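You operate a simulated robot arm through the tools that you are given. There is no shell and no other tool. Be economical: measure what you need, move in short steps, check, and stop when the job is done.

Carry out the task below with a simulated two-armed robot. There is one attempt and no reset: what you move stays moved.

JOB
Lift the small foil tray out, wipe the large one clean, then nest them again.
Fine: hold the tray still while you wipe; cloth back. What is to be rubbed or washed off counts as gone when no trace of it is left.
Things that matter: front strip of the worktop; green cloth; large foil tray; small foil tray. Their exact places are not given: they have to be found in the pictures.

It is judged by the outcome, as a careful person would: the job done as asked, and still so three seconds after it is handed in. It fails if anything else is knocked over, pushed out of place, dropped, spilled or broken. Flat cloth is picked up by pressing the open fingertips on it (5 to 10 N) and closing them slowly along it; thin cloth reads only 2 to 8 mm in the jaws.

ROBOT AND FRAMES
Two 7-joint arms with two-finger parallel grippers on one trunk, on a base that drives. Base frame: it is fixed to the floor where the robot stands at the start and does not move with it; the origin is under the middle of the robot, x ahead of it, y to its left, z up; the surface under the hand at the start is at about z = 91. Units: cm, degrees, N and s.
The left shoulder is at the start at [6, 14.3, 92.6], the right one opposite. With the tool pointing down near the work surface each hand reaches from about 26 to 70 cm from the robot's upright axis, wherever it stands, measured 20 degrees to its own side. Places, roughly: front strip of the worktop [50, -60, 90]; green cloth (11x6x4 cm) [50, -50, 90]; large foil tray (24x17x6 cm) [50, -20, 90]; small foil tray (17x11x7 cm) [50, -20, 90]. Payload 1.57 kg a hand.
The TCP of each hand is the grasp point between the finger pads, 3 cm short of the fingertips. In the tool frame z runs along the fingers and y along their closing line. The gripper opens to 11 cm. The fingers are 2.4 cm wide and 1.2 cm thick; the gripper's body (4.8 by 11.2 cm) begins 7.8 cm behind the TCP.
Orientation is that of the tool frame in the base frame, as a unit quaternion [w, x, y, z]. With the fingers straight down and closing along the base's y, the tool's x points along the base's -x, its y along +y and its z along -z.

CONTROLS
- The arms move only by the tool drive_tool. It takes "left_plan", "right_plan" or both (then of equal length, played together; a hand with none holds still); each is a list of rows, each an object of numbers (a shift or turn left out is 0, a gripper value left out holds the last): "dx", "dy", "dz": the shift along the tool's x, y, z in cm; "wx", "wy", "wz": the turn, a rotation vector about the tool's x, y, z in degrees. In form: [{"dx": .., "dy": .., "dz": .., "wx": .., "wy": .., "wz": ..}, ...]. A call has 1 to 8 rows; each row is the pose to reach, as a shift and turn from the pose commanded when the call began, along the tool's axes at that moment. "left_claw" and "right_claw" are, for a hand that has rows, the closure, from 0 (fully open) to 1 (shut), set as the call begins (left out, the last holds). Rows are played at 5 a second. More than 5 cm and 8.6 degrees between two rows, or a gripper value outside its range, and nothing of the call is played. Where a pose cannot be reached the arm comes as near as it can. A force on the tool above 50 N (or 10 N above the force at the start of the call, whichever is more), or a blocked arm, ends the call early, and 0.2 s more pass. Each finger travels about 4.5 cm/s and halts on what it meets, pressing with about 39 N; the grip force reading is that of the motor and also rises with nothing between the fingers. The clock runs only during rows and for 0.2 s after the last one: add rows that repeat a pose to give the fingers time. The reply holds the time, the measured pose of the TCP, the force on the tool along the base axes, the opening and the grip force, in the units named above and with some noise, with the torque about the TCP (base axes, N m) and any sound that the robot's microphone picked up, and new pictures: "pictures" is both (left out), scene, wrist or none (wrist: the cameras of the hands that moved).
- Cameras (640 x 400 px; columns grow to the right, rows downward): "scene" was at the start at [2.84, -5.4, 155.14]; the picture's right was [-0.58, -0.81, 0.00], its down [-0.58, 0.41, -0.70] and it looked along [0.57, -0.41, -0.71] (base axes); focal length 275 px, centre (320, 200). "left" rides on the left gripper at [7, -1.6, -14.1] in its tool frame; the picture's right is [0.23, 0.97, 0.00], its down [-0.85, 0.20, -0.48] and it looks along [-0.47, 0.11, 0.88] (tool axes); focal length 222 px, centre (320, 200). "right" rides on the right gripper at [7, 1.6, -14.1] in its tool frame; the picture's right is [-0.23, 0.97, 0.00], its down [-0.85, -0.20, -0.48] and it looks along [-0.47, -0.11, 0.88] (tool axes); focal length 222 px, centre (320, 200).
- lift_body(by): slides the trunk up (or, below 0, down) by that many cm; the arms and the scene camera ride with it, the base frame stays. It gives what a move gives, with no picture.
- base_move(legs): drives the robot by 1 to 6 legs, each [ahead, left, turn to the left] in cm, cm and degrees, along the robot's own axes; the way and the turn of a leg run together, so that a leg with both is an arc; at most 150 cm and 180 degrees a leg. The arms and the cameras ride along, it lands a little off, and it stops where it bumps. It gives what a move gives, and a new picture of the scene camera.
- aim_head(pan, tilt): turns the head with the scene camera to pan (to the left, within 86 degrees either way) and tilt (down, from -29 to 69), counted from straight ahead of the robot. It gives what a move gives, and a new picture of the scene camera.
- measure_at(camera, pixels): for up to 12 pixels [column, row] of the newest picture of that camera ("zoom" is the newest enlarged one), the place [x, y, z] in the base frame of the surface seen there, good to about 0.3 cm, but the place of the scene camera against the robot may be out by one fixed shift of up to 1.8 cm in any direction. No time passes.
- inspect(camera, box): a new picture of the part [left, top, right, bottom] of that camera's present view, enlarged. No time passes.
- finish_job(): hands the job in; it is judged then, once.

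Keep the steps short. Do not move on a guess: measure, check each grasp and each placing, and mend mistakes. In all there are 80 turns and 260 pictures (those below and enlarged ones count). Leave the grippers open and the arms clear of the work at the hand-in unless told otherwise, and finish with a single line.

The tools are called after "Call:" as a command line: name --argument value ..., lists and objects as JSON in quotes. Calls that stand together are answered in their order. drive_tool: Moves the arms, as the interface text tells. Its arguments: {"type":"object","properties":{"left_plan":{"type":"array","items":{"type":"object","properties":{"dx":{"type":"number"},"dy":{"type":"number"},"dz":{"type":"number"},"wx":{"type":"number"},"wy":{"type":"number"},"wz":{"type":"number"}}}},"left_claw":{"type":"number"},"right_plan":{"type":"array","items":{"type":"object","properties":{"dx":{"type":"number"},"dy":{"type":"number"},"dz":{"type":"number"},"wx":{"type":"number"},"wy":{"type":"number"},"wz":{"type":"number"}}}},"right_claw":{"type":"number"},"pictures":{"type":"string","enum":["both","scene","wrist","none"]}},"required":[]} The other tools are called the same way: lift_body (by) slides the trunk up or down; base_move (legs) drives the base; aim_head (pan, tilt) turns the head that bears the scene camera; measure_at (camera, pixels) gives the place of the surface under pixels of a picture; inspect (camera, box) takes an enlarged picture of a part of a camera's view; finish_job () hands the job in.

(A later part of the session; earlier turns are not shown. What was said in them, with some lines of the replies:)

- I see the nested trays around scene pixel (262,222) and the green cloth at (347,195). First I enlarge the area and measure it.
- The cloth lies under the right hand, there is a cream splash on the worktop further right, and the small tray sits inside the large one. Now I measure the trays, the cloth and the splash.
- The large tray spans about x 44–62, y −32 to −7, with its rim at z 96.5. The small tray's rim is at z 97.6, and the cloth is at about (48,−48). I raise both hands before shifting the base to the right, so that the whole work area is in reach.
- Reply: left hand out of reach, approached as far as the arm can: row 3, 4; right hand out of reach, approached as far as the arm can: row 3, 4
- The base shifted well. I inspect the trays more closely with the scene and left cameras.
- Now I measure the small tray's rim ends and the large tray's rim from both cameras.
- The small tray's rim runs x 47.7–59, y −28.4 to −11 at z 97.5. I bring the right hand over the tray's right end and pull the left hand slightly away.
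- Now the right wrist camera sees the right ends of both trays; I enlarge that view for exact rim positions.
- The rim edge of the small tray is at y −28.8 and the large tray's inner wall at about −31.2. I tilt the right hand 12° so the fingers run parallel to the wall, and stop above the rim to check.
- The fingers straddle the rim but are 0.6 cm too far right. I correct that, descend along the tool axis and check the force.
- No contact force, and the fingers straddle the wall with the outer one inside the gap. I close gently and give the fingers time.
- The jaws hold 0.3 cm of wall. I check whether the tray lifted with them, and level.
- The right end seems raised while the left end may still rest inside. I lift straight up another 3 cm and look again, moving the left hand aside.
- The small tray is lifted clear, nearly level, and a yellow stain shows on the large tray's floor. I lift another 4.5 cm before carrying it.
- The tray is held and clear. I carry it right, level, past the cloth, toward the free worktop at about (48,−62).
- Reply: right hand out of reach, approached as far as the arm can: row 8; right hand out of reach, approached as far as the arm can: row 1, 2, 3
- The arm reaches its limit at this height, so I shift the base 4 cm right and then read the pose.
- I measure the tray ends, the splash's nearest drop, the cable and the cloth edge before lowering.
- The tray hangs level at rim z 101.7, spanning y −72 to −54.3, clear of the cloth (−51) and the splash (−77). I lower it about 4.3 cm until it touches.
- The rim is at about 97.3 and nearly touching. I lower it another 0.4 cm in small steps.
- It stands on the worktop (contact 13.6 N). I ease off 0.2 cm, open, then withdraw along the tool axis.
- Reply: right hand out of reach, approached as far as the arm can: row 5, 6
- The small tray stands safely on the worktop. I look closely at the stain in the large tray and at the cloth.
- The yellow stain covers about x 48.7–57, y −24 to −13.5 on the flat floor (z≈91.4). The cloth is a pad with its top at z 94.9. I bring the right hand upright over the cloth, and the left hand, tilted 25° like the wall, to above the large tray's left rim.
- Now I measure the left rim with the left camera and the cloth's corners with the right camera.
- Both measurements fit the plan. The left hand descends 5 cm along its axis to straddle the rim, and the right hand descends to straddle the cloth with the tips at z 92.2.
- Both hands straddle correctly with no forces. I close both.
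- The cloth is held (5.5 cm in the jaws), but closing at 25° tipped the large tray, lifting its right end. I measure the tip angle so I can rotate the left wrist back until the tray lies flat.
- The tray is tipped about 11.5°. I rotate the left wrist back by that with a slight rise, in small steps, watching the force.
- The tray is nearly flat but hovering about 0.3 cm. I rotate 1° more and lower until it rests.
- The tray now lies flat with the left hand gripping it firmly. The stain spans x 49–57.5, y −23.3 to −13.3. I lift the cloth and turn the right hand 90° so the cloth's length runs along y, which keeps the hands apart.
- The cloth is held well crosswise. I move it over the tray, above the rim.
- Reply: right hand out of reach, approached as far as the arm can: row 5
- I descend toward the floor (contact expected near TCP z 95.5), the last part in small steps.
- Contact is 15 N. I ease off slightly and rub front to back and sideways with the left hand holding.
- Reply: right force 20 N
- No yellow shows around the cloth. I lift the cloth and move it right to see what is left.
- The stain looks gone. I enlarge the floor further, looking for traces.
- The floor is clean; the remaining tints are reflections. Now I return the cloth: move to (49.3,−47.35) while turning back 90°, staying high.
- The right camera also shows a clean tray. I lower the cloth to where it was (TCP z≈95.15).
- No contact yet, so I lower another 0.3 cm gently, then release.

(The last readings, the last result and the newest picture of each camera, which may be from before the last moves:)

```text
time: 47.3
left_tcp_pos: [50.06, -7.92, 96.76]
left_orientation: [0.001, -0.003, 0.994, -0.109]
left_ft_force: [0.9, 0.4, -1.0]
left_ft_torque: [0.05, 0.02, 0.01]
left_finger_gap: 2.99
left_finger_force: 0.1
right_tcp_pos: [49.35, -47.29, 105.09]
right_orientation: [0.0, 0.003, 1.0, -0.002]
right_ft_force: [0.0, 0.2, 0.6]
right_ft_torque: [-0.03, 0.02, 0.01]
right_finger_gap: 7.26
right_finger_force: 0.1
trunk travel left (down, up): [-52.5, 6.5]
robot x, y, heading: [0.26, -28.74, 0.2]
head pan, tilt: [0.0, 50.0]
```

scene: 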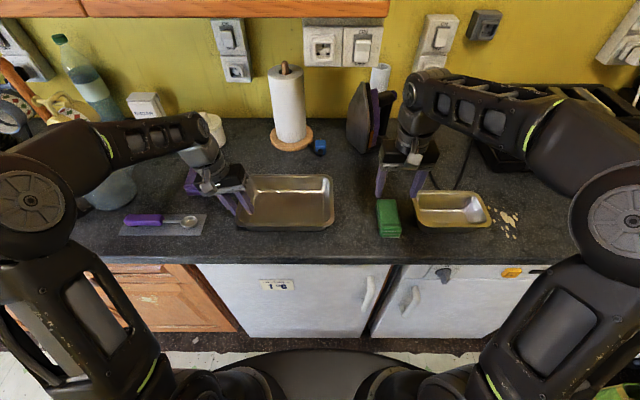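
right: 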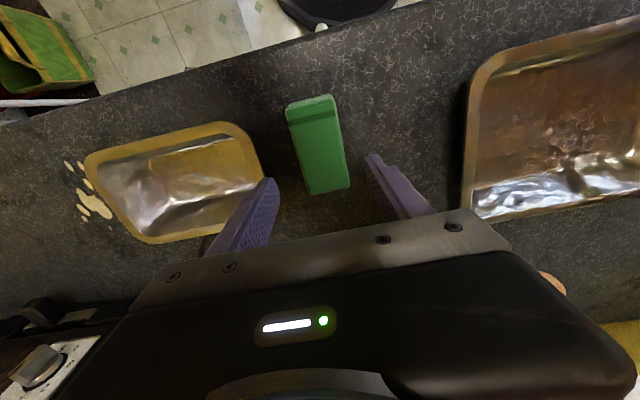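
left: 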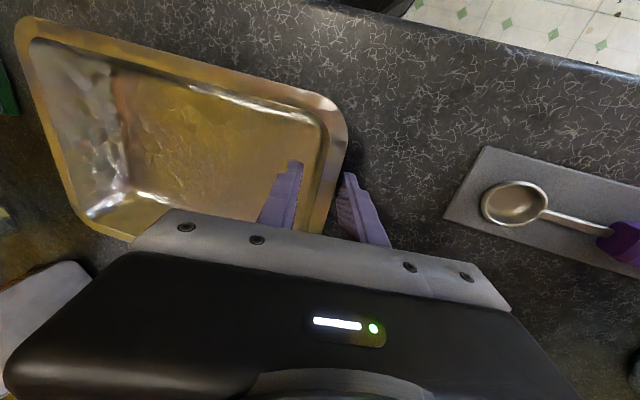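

The cloth is back in its place, the left grip is open and the large tray stands flat. I withdraw the left hand along its axis and move the right hand back over the small tray's right end, tilted 12°.

Call:
drive_tool --left_plan '[{"dz": -3}, {"dz": -6}, {"dz": -9}, {"dz": -11}, {"dz": -11, "wx": -6, "dy": 2}, {"dz": -11, "wx": -12, "dy": 4}, {"dz": -11, "wx": -12, "dy": 4}]' --right_plan '[{"dx": 0.3, "dy": -4.3, "wx": -2}, {"dx": 0.6, "dy": -8.6, "wx": -4}, {"dx": 0.9, "dy": -12.9, "wx": -6}, {"dx": 1.2, "dy": -17.2, "wx": -8}, {"dx": 1.5, "dy": -21.5, "wx": -10}, {"dx": 1.5, "dy": -25.3, "dz": 1, "wx": -11.8}, {"dx": 1.5, "dy": -25.3, "dz": 1, "wx": -11.8}]' --right_claw 0.75

Call:
inspect --camera "right" --box '[240, 60, 500, 240]'

Call:
measure_at --camera "zoom" --pixels '[[170, 180], [185, 230], [210, 170], [350, 50], [560, 70]]'

```text
time: 48.9
left_tcp_pos: [49.93, -1.38, 106.73]
left_orientation: [0.0, -0.001, 1.0, -0.004]
left_ft_force: [-0.3, 0.1, 0.0]
left_ft_torque: [0.0, -0.01, 0.0]
left_finger_gap: 2.97
left_finger_force: 0.0
right_tcp_pos: [47.6, -72.91, 103.88]
right_orientation: [0.001, 0.004, 0.995, 0.103]
right_ft_force: [-0.3, 0.5, 1.2]
right_ft_torque: [-0.03, 0.02, 0.0]
right_finger_gap: 2.71
right_finger_force: 0.0
trunk travel left (down, up): [-52.5, 6.5]
robot x, y, heading: [0.35, -28.77, 0.3]
head pan, tilt: [0.0, 50.0]
```

scene: 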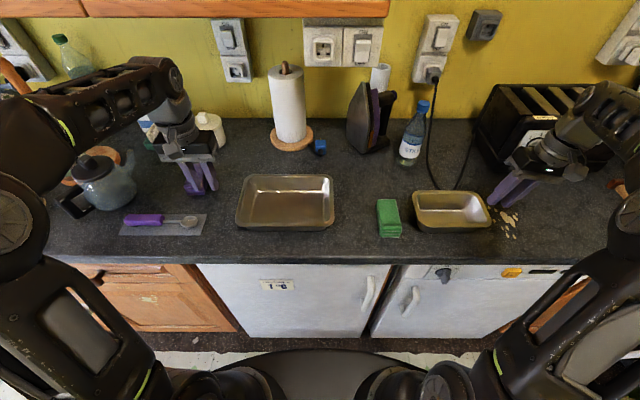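
right: 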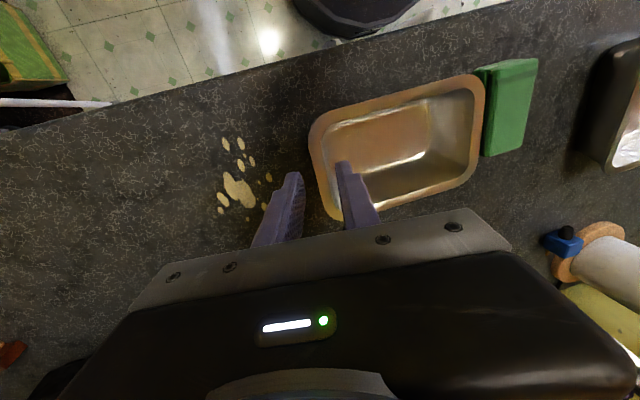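
left: 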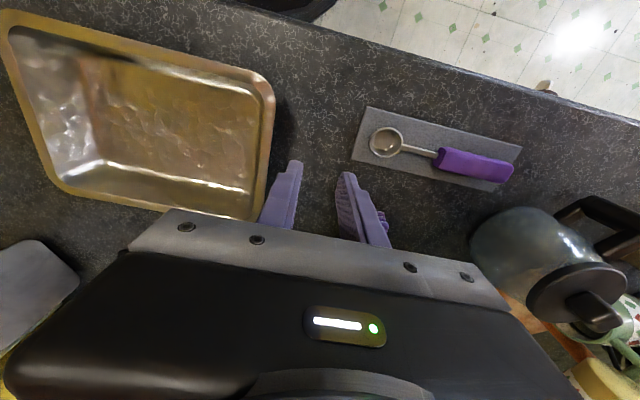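

```text
2.22 times, centred on (370, 150) of right
```

zoom: 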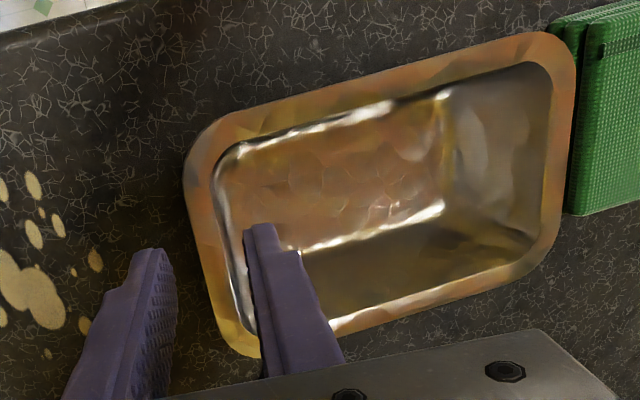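

```text
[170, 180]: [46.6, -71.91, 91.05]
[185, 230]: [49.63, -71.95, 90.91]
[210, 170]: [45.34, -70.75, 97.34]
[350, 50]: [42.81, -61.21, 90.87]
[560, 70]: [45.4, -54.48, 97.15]
```

The large tray is visibly clean. I descend along the tool axis onto the small tray's right wall and close.

Call:
drive_tool --right_plan '[{"dy": 0.35, "dz": 1.5}, {"dy": 0.35, "dz": 3}, {"dy": 0.35, "dz": 4.3}, {"dy": 0.35, "dz": 4.9}, {"dy": 0.35, "dz": 4.9}]' --pictures "none"

Call:
drive_tool --right_plan '[{"dz": 0}, {"dz": 0}, {"dz": 0}, {"dz": 0}]' --right_claw 1 --pictures "none"

Call:
drive_tool --right_plan '[{"dy": 0.2, "dz": -1}, {"dy": 0.4, "dz": -2}, {"dy": 0.6, "dz": -3}, {"dy": 0.6, "dz": -3}]' --pictures "both"

Call:
measure_at --camera "right" --pixels '[[510, 90], [305, 150], [340, 120], [450, 85], [450, 205], [480, 80]]'

Call:
inspect --camera "scene" --box '[360, 130, 560, 250]'

```text
time: 50.1
left_tcp_pos: [49.97, -1.51, 106.69]
left_orientation: [0.001, -0.002, 1.0, -0.004]
left_ft_force: [0.0, 0.5, -0.2]
left_ft_torque: [0.02, -0.02, 0.03]
left_finger_gap: 2.96
left_finger_force: 0.2
right_tcp_pos: [47.71, -71.36, 99.26]
right_orientation: [-0.001, 0.003, 0.995, 0.102]
right_ft_force: [0.6, -0.3, 0.7]
right_ft_torque: [-0.03, 0.01, 0.0]
right_finger_gap: 2.73
right_finger_force: 0.1
trunk travel left (down, up): [-52.5, 6.5]
robot x, y, heading: [0.01, -28.91, 0.1]
head pan, tilt: [0.0, 50.0]
```

```text
time: 51.1
left_tcp_pos: [50.05, -1.51, 106.67]
left_orientation: [0.0, -0.001, 1.0, -0.005]
left_ft_force: [-0.2, 0.2, 0.2]
left_ft_torque: [0.01, 0.0, 0.0]
left_finger_gap: 2.96
left_finger_force: 0.0
right_tcp_pos: [47.76, -71.48, 99.22]
right_orientation: [0.0, 0.003, 0.995, 0.102]
right_ft_force: [0.7, 0.1, 0.3]
right_ft_torque: [-0.05, 0.02, -0.02]
right_finger_gap: 0.32
right_finger_force: 24.0
trunk travel left (down, up): [-52.5, 6.5]
robot x, y, heading: [0.22, -29.04, 0.0]
head pan, tilt: [0.0, 50.0]
```

```text
time: 52.1
left_tcp_pos: [49.95, -1.36, 106.8]
left_orientation: [0.0, -0.002, 1.0, -0.004]
left_ft_force: [0.1, 0.1, -0.6]
left_ft_torque: [0.01, -0.01, 0.01]
left_finger_gap: 2.99
left_finger_force: 0.0
right_tcp_pos: [47.73, -71.45, 102.38]
right_orientation: [0.0, 0.002, 0.995, 0.102]
right_ft_force: [0.0, 0.0, -1.3]
right_ft_torque: [-0.08, 0.02, 0.02]
right_finger_gap: 0.34
right_finger_force: 24.4
trunk travel left (down, up): [-52.5, 6.5]
robot x, y, heading: [0.22, -29.16, 0.6]
head pan, tilt: [0.0, 50.0]
```

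scene: 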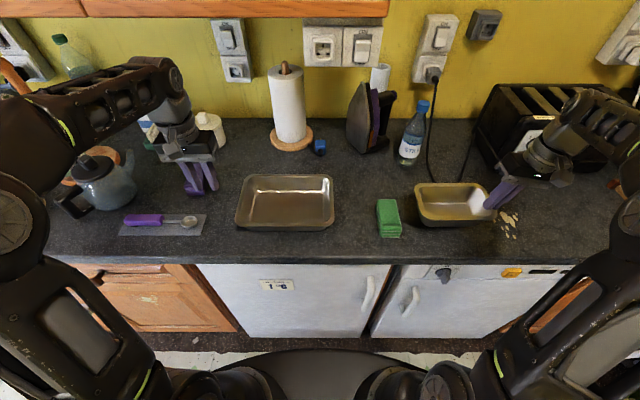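
right: 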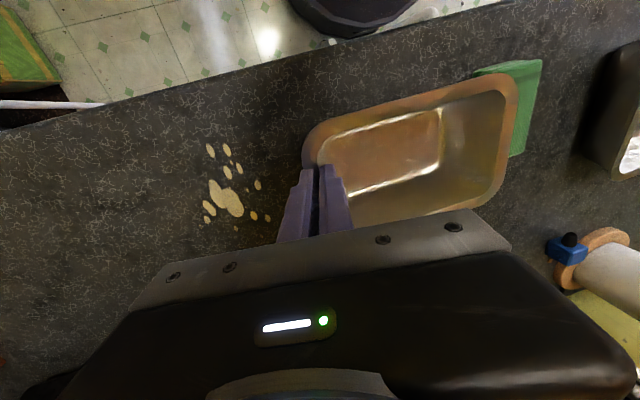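

```text
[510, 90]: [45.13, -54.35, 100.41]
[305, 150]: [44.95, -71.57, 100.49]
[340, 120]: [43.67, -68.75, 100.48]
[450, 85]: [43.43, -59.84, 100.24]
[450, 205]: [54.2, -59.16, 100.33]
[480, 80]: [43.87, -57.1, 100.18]
```

```text
3.20 times, centred on (460, 190) of scene
```

zoom: 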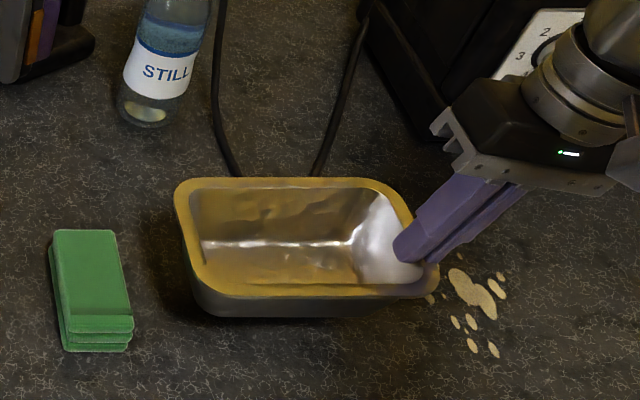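

The small tray is held level and lifted. I measure the large tray's present rim for the nesting target.

Call:
inspect --camera "scene" --box '[220, 150, 360, 250]'

Call:
measure_at --camera "zoom" --pixels '[[75, 290], [95, 200], [515, 270], [500, 180], [300, 322], [160, 318], [450, 312], [300, 105], [180, 107], [430, 105]]'

Call:
measure_at --camera "left" --pixels '[[270, 110], [265, 150], [255, 195], [15, 60], [40, 150], [60, 185], [140, 40], [220, 62], [150, 200]]'

```text
4.00 times, centred on (290, 200) of scene
```

zoom: 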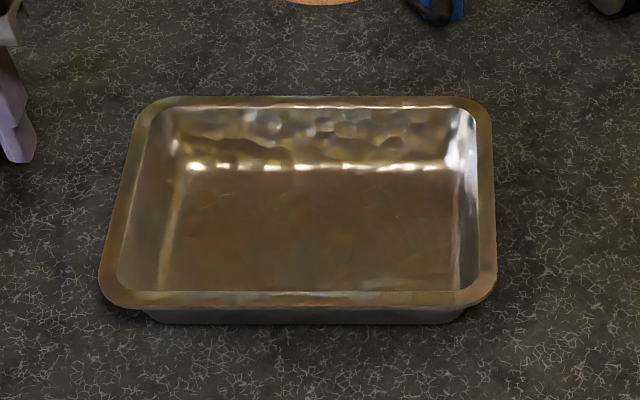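

```text
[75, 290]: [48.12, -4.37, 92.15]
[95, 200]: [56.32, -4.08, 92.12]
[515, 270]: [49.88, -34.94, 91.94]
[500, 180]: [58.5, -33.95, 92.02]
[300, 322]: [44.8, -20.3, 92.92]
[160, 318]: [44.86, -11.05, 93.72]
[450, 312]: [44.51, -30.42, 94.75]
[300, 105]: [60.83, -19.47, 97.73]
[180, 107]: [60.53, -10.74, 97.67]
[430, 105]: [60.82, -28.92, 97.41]
```

```text
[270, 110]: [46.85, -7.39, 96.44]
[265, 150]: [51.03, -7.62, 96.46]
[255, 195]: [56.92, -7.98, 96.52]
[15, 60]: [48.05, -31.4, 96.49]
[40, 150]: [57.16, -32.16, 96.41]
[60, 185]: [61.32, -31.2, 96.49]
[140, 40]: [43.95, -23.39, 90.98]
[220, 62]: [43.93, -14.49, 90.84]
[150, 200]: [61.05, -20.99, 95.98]
```

The large tray is now centred at about (53,−19.8), rim z 96.5. I raise the small tray and carry it left over the cloth.

Call:
drive_tool --right_plan '[{"dy": 0.24, "dz": -1.17}, {"dy": 0.45, "dz": -2.15}, {"dy": 4.94, "dz": -1.62, "dx": -0.5}, {"dy": 9.42, "dz": -1.09, "dx": -1}, {"dy": 14.0, "dz": -0.94, "dx": -1.5}, {"dy": 18.56, "dz": -0.79, "dx": -2}, {"dy": 22.97, "dz": 0.14, "dx": -2.5}, {"dy": 27.37, "dz": 1.06, "dx": -3}]' --pictures "both"

```text
time: 53.9
left_tcp_pos: [50.03, -1.51, 106.62]
left_orientation: [-0.001, -0.001, 1.0, -0.005]
left_ft_force: [0.7, 0.9, 0.3]
left_ft_torque: [-0.03, 0.01, 0.03]
left_finger_gap: 2.98
left_finger_force: 0.1
right_tcp_pos: [51.0, -44.2, 107.12]
right_orientation: [-0.001, 0.004, 0.995, 0.103]
right_ft_force: [-0.2, 0.3, -2.1]
right_ft_torque: [-0.11, 0.02, 0.0]
right_finger_gap: 0.34
right_finger_force: 24.6
trunk travel left (down, up): [-52.5, 6.5]
robot x, y, heading: [0.03, -29.23, 0.4]
head pan, tilt: [0.0, 50.0]
```

scene: 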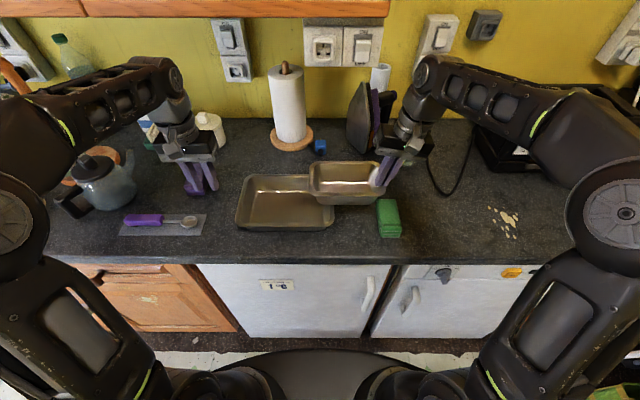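
right: 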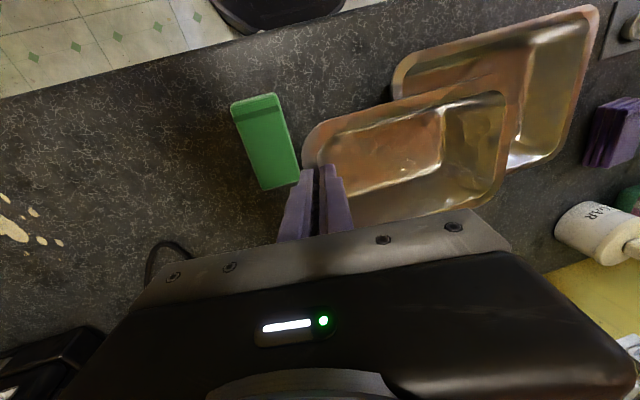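

I continue left to above the large tray and measure the alignment there.

Call:
drive_tool --right_plan '[{"dy": 3.92, "dz": 0.82, "dx": -0.2}, {"dy": 7.8, "dz": 1.63, "dx": -0.4}, {"dy": 11.7, "dz": 2.44, "dx": -0.6}, {"dy": 15.4, "dz": 3.2, "dx": -0.8}, {"dy": 15.4, "dz": 3.2, "dx": -0.8}]' --pictures "both"

Call:
inspect --camera "scene" --box '[220, 140, 370, 245]'

Call:
measure_at --camera "right" --pixels '[[510, 90], [305, 150], [340, 120], [450, 85], [450, 205], [480, 80], [515, 120], [400, 98], [475, 195]]'

```text
time: 55.1
left_tcp_pos: [49.98, -1.53, 106.67]
left_orientation: [0.0, -0.002, 1.0, -0.004]
left_ft_force: [-0.7, -0.2, 0.3]
left_ft_torque: [-0.01, -0.05, -0.05]
left_finger_gap: 2.96
left_finger_force: 0.1
right_tcp_pos: [51.8, -28.7, 106.98]
right_orientation: [0.001, 0.004, 0.995, 0.102]
right_ft_force: [-0.3, -1.0, -1.6]
right_ft_torque: [-0.13, 0.05, -0.02]
right_finger_gap: 0.32
right_finger_force: 24.7
trunk travel left (down, up): [-52.5, 6.5]
robot x, y, heading: [-0.2, -29.19, 0.3]
head pan, tilt: [0.0, 50.0]
```

scene: 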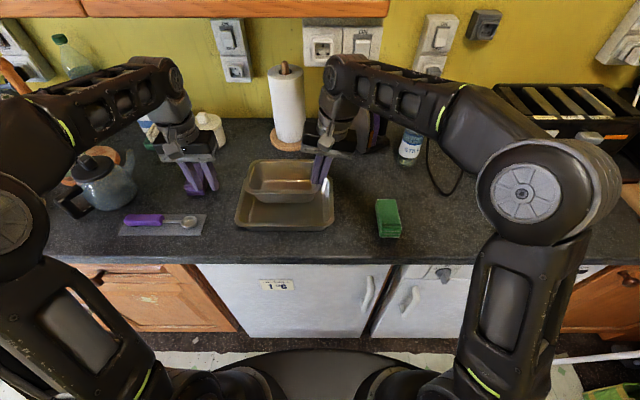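
right: 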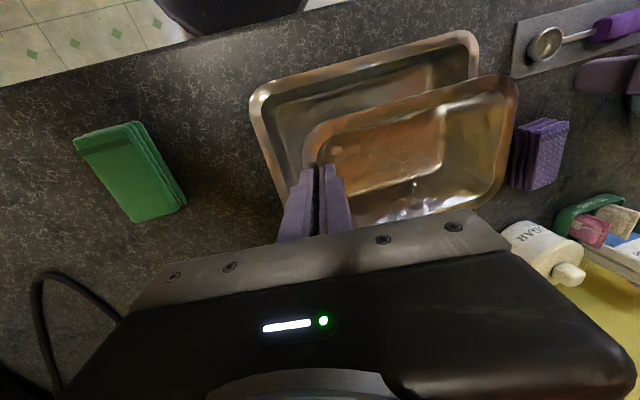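

```text
3.81 times, centred on (295, 192) of scene
```

zoom: 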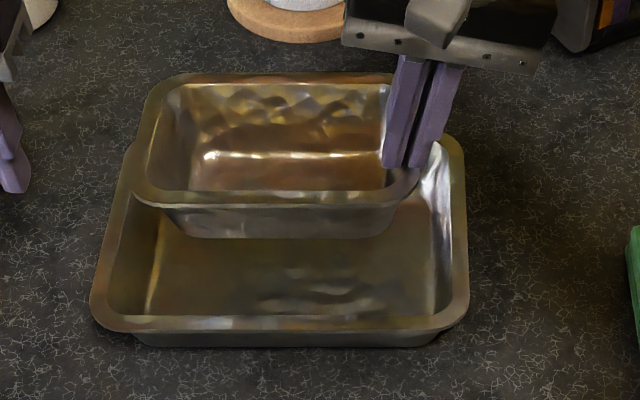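

```text
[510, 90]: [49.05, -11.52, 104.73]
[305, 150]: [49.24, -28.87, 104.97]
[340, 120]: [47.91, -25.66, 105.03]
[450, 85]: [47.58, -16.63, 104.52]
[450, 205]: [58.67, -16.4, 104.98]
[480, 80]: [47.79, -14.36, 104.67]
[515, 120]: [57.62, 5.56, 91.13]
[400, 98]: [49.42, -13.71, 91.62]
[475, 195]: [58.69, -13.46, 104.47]
```

The small tray is above the large one, centred within 0.4 cm. I shift 0.3 cm left and lower it.

Call:
drive_tool --right_plan '[{"dy": -0.12, "dz": 2.0}, {"dy": -0.53, "dz": 4.0}, {"dy": -0.84, "dz": 5.5}, {"dy": -1.0, "dz": 6.3}, {"dy": -1.07, "dz": 6.65}, {"dy": -1.07, "dz": 6.65}]' --pictures "wrist"

Call:
inspect --camera "scene" --box '[220, 140, 370, 245]'

Call:
measure_at --camera "right" --pixels '[[510, 90], [305, 150], [340, 120], [450, 85], [450, 205], [480, 80]]'

```text
time: 56.5
left_tcp_pos: [50.04, -1.45, 106.69]
left_orientation: [0.0, -0.001, 1.0, -0.004]
left_ft_force: [0.1, 0.3, 0.3]
left_ft_torque: [0.03, 0.0, -0.03]
left_finger_gap: 2.96
left_finger_force: 0.1
right_tcp_pos: [51.67, -28.22, 100.19]
right_orientation: [-0.001, 0.003, 0.995, 0.103]
right_ft_force: [0.5, 0.2, -1.5]
right_ft_torque: [-0.07, 0.02, 0.05]
right_finger_gap: 0.35
right_finger_force: 24.0
trunk travel left (down, up): [-52.5, 6.5]
robot x, y, heading: [0.11, -28.76, 0.2]
head pan, tilt: [0.0, 50.0]
```

right: 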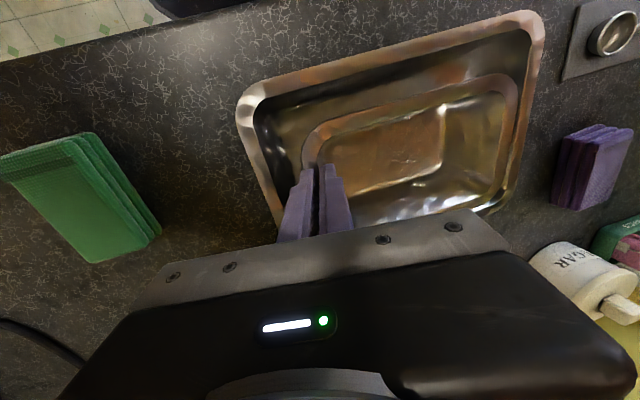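

```text
3.81 times, centred on (295, 192) of scene
```

zoom: 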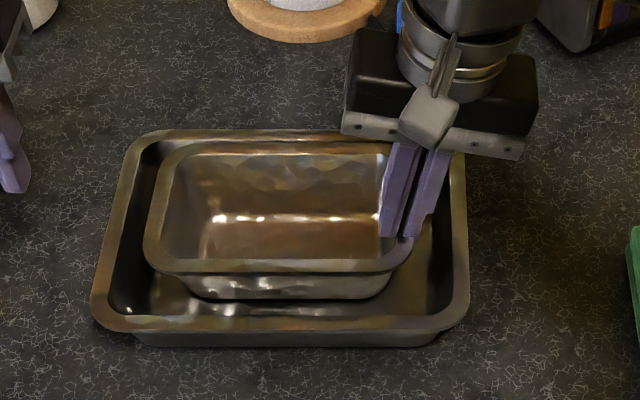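

```text
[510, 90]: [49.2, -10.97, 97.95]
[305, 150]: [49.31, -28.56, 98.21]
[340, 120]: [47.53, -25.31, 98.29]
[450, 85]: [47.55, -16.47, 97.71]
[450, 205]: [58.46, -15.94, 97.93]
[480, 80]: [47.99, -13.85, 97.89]
```

It sits nicely centred with about 0.4 cm to go. I lower gently to contact.

Call:
drive_tool --right_plan '[{"dz": 0.2, "dy": -0.04}, {"dz": 0.4, "dy": -0.08}, {"dz": 0.55, "dy": -0.11}, {"dz": 0.65, "dy": -0.13}, {"dz": 0.65, "dy": -0.13}]' --pictures "none"

Call:
measure_at --camera "right" --pixels '[[510, 90], [305, 150], [450, 85]]'

```text
time: 57.7
left_tcp_pos: [49.8, -1.5, 106.81]
left_orientation: [0.001, -0.002, 1.0, -0.004]
left_ft_force: [0.6, 0.0, 0.9]
left_ft_torque: [0.01, 0.02, 0.0]
left_finger_gap: 2.97
left_finger_force: 0.1
right_tcp_pos: [51.69, -28.28, 99.63]
right_orientation: [0.001, 0.004, 0.995, 0.103]
right_ft_force: [-0.9, -1.7, 12.7]
right_ft_torque: [0.0, 0.24, 0.03]
right_finger_gap: 0.34
right_finger_force: 24.4
trunk travel left (down, up): [-52.5, 6.5]
robot x, y, heading: [-0.03, -29.26, 0.3]
head pan, tilt: [0.0, 50.0]
```

```text
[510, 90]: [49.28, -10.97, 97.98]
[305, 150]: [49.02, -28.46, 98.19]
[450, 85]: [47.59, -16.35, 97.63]
```

The tray rests (12.7 N). I ease off 0.2 cm, open just enough and withdraw along the tool axis.

Call:
drive_tool --right_plan '[{"dz": -0.2}, {"dz": -0.2}]' --pictures "none"

Call:
drive_tool --right_plan '[{"dz": 0}, {"dz": 0}, {"dz": 0}, {"dz": -2}, {"dz": -5}, {"dz": -8}, {"dz": -8}]' --right_claw 0.78 --pictures "both"

Call:
inspect --camera "scene" --box '[220, 140, 370, 245]'

```text
time: 58.3
left_tcp_pos: [50.04, -1.47, 106.7]
left_orientation: [0.0, -0.001, 1.0, -0.005]
left_ft_force: [-0.2, 0.0, 0.3]
left_ft_torque: [0.03, 0.03, -0.03]
left_finger_gap: 2.98
left_finger_force: 0.0
right_tcp_pos: [51.64, -28.33, 99.73]
right_orientation: [-0.001, 0.003, 0.995, 0.102]
right_ft_force: [1.1, 0.4, 4.4]
right_ft_torque: [0.0, -0.25, -0.02]
right_finger_gap: 0.35
right_finger_force: 24.2
trunk travel left (down, up): [-52.5, 6.5]
robot x, y, heading: [0.08, -29.06, 0.1]
head pan, tilt: [0.0, 50.0]
```

```text
time: 59.9
left_tcp_pos: [49.91, -1.46, 106.69]
left_orientation: [0.0, -0.002, 1.0, -0.005]
left_ft_force: [0.4, 0.6, 0.2]
left_ft_torque: [-0.02, -0.01, 0.0]
left_finger_gap: 2.97
left_finger_force: 0.1
right_tcp_pos: [51.56, -29.92, 107.55]
right_orientation: [0.001, 0.003, 0.995, 0.101]
right_ft_force: [-0.2, 0.2, 1.1]
right_ft_torque: [-0.01, -0.03, 0.0]
right_finger_gap: 2.41
right_finger_force: 0.0
trunk travel left (down, up): [-52.5, 6.5]
robot x, y, heading: [-0.02, -29.28, 0.1]
head pan, tilt: [0.0, 50.0]
```

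scene: 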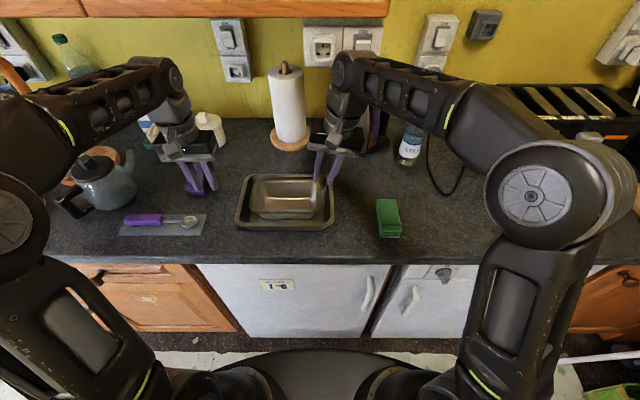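
right: 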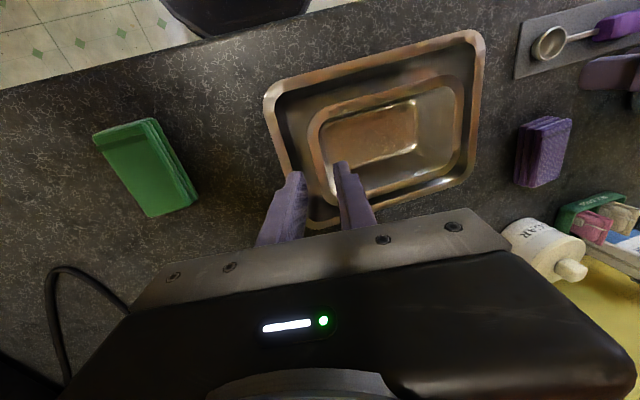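

```text
3.81 times, centred on (295, 192) of scene
```

zoom: 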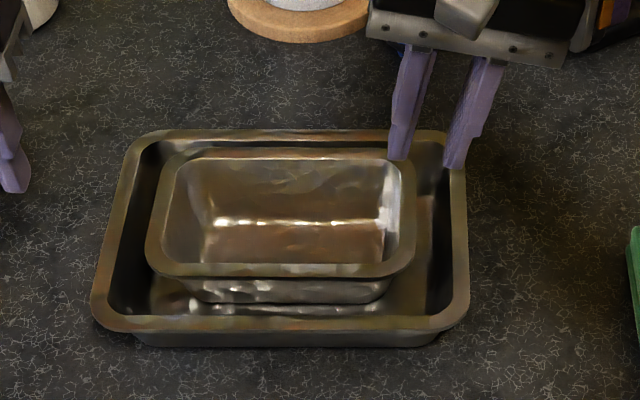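

The trays are nested again. I retract both hands clear of the work and open the grippers.

Call:
drive_tool --right_plan '[{"dx": 1, "dy": -4, "dz": -0.8, "wx": 2}, {"dx": 2, "dy": -8, "dz": -1.6, "wx": 4}, {"dx": 3, "dy": -12, "dz": -2.4, "wx": 6}, {"dx": 4, "dy": -16, "dz": -3.2, "wx": 8}, {"dx": 5, "dy": -20, "dz": -4, "wx": 10}, {"dx": 6, "dy": -24, "dz": -4.8, "wx": 11.7}, {"dx": 7, "dy": -28, "dz": -5.6, "wx": 11.7}, {"dx": 7, "dy": -28, "dz": -5.6, "wx": 11.7}]' --left_plan '[{"dx": 1}, {"dx": 2}, {"dx": 4}, {"dx": 6}, {"dx": 7, "dy": 2}, {"dx": 7, "dy": 4}, {"dx": 7, "dy": 4}, {"dx": 7, "dy": 4}]' --left_claw 0 --right_claw 0

Call:
inspect --camera "scene" --box '[200, 130, 540, 260]'

```text
time: 61.7
left_tcp_pos: [43.02, 2.62, 106.63]
left_orientation: [-0.001, -0.002, 1.0, -0.005]
left_ft_force: [0.2, -0.4, -0.4]
left_ft_torque: [0.0, 0.0, 0.01]
left_finger_gap: 11.01
left_finger_force: 0.1
right_tcp_pos: [44.42, -58.42, 107.36]
right_orientation: [-0.002, 0.003, 1.0, 0.0]
right_ft_force: [-0.4, -0.3, 0.0]
right_ft_torque: [0.0, -0.02, 0.02]
right_finger_gap: 11.0
right_finger_force: 0.0
trunk travel left (down, up): [-52.5, 6.5]
robot x, y, heading: [0.19, -28.79, 0.1]
head pan, tilt: [0.0, 50.0]
```

scene: 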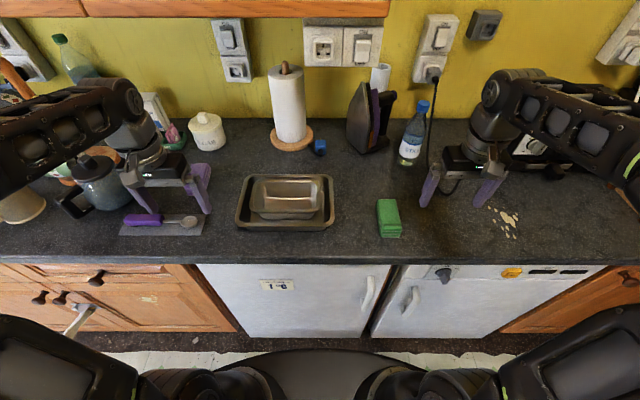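
right: 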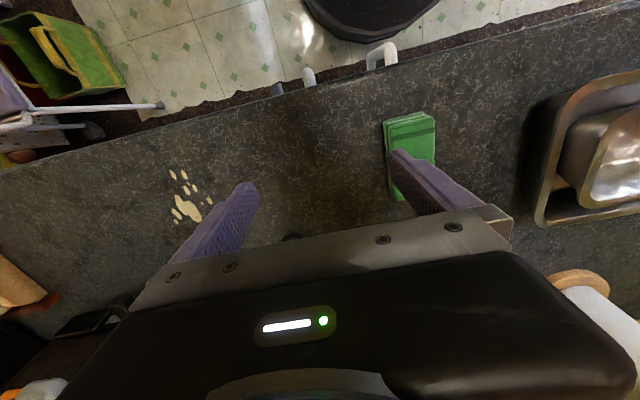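
left: 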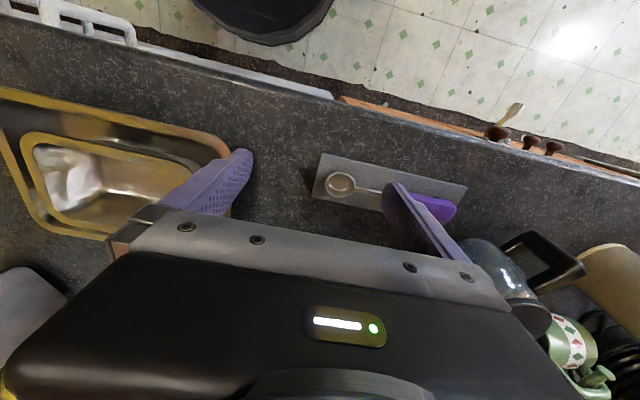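

```text
1.88 times, centred on (370, 195) of scene
```

zoom: 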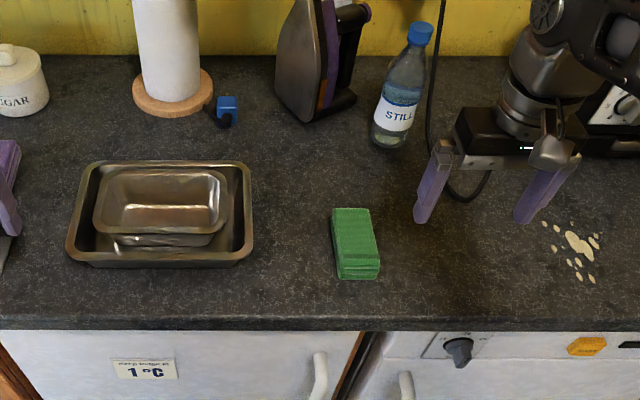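

The trays are nested, the cloth is back in its place, nothing else has moved, and both hands are open and clear. I hand the job in.

Call:
finish_job

```text
The job is handed in.
```

The large tray is wiped clean, with no stain showing in any camera view; the small tray is nested back inside it and the green cloth is back where it was.
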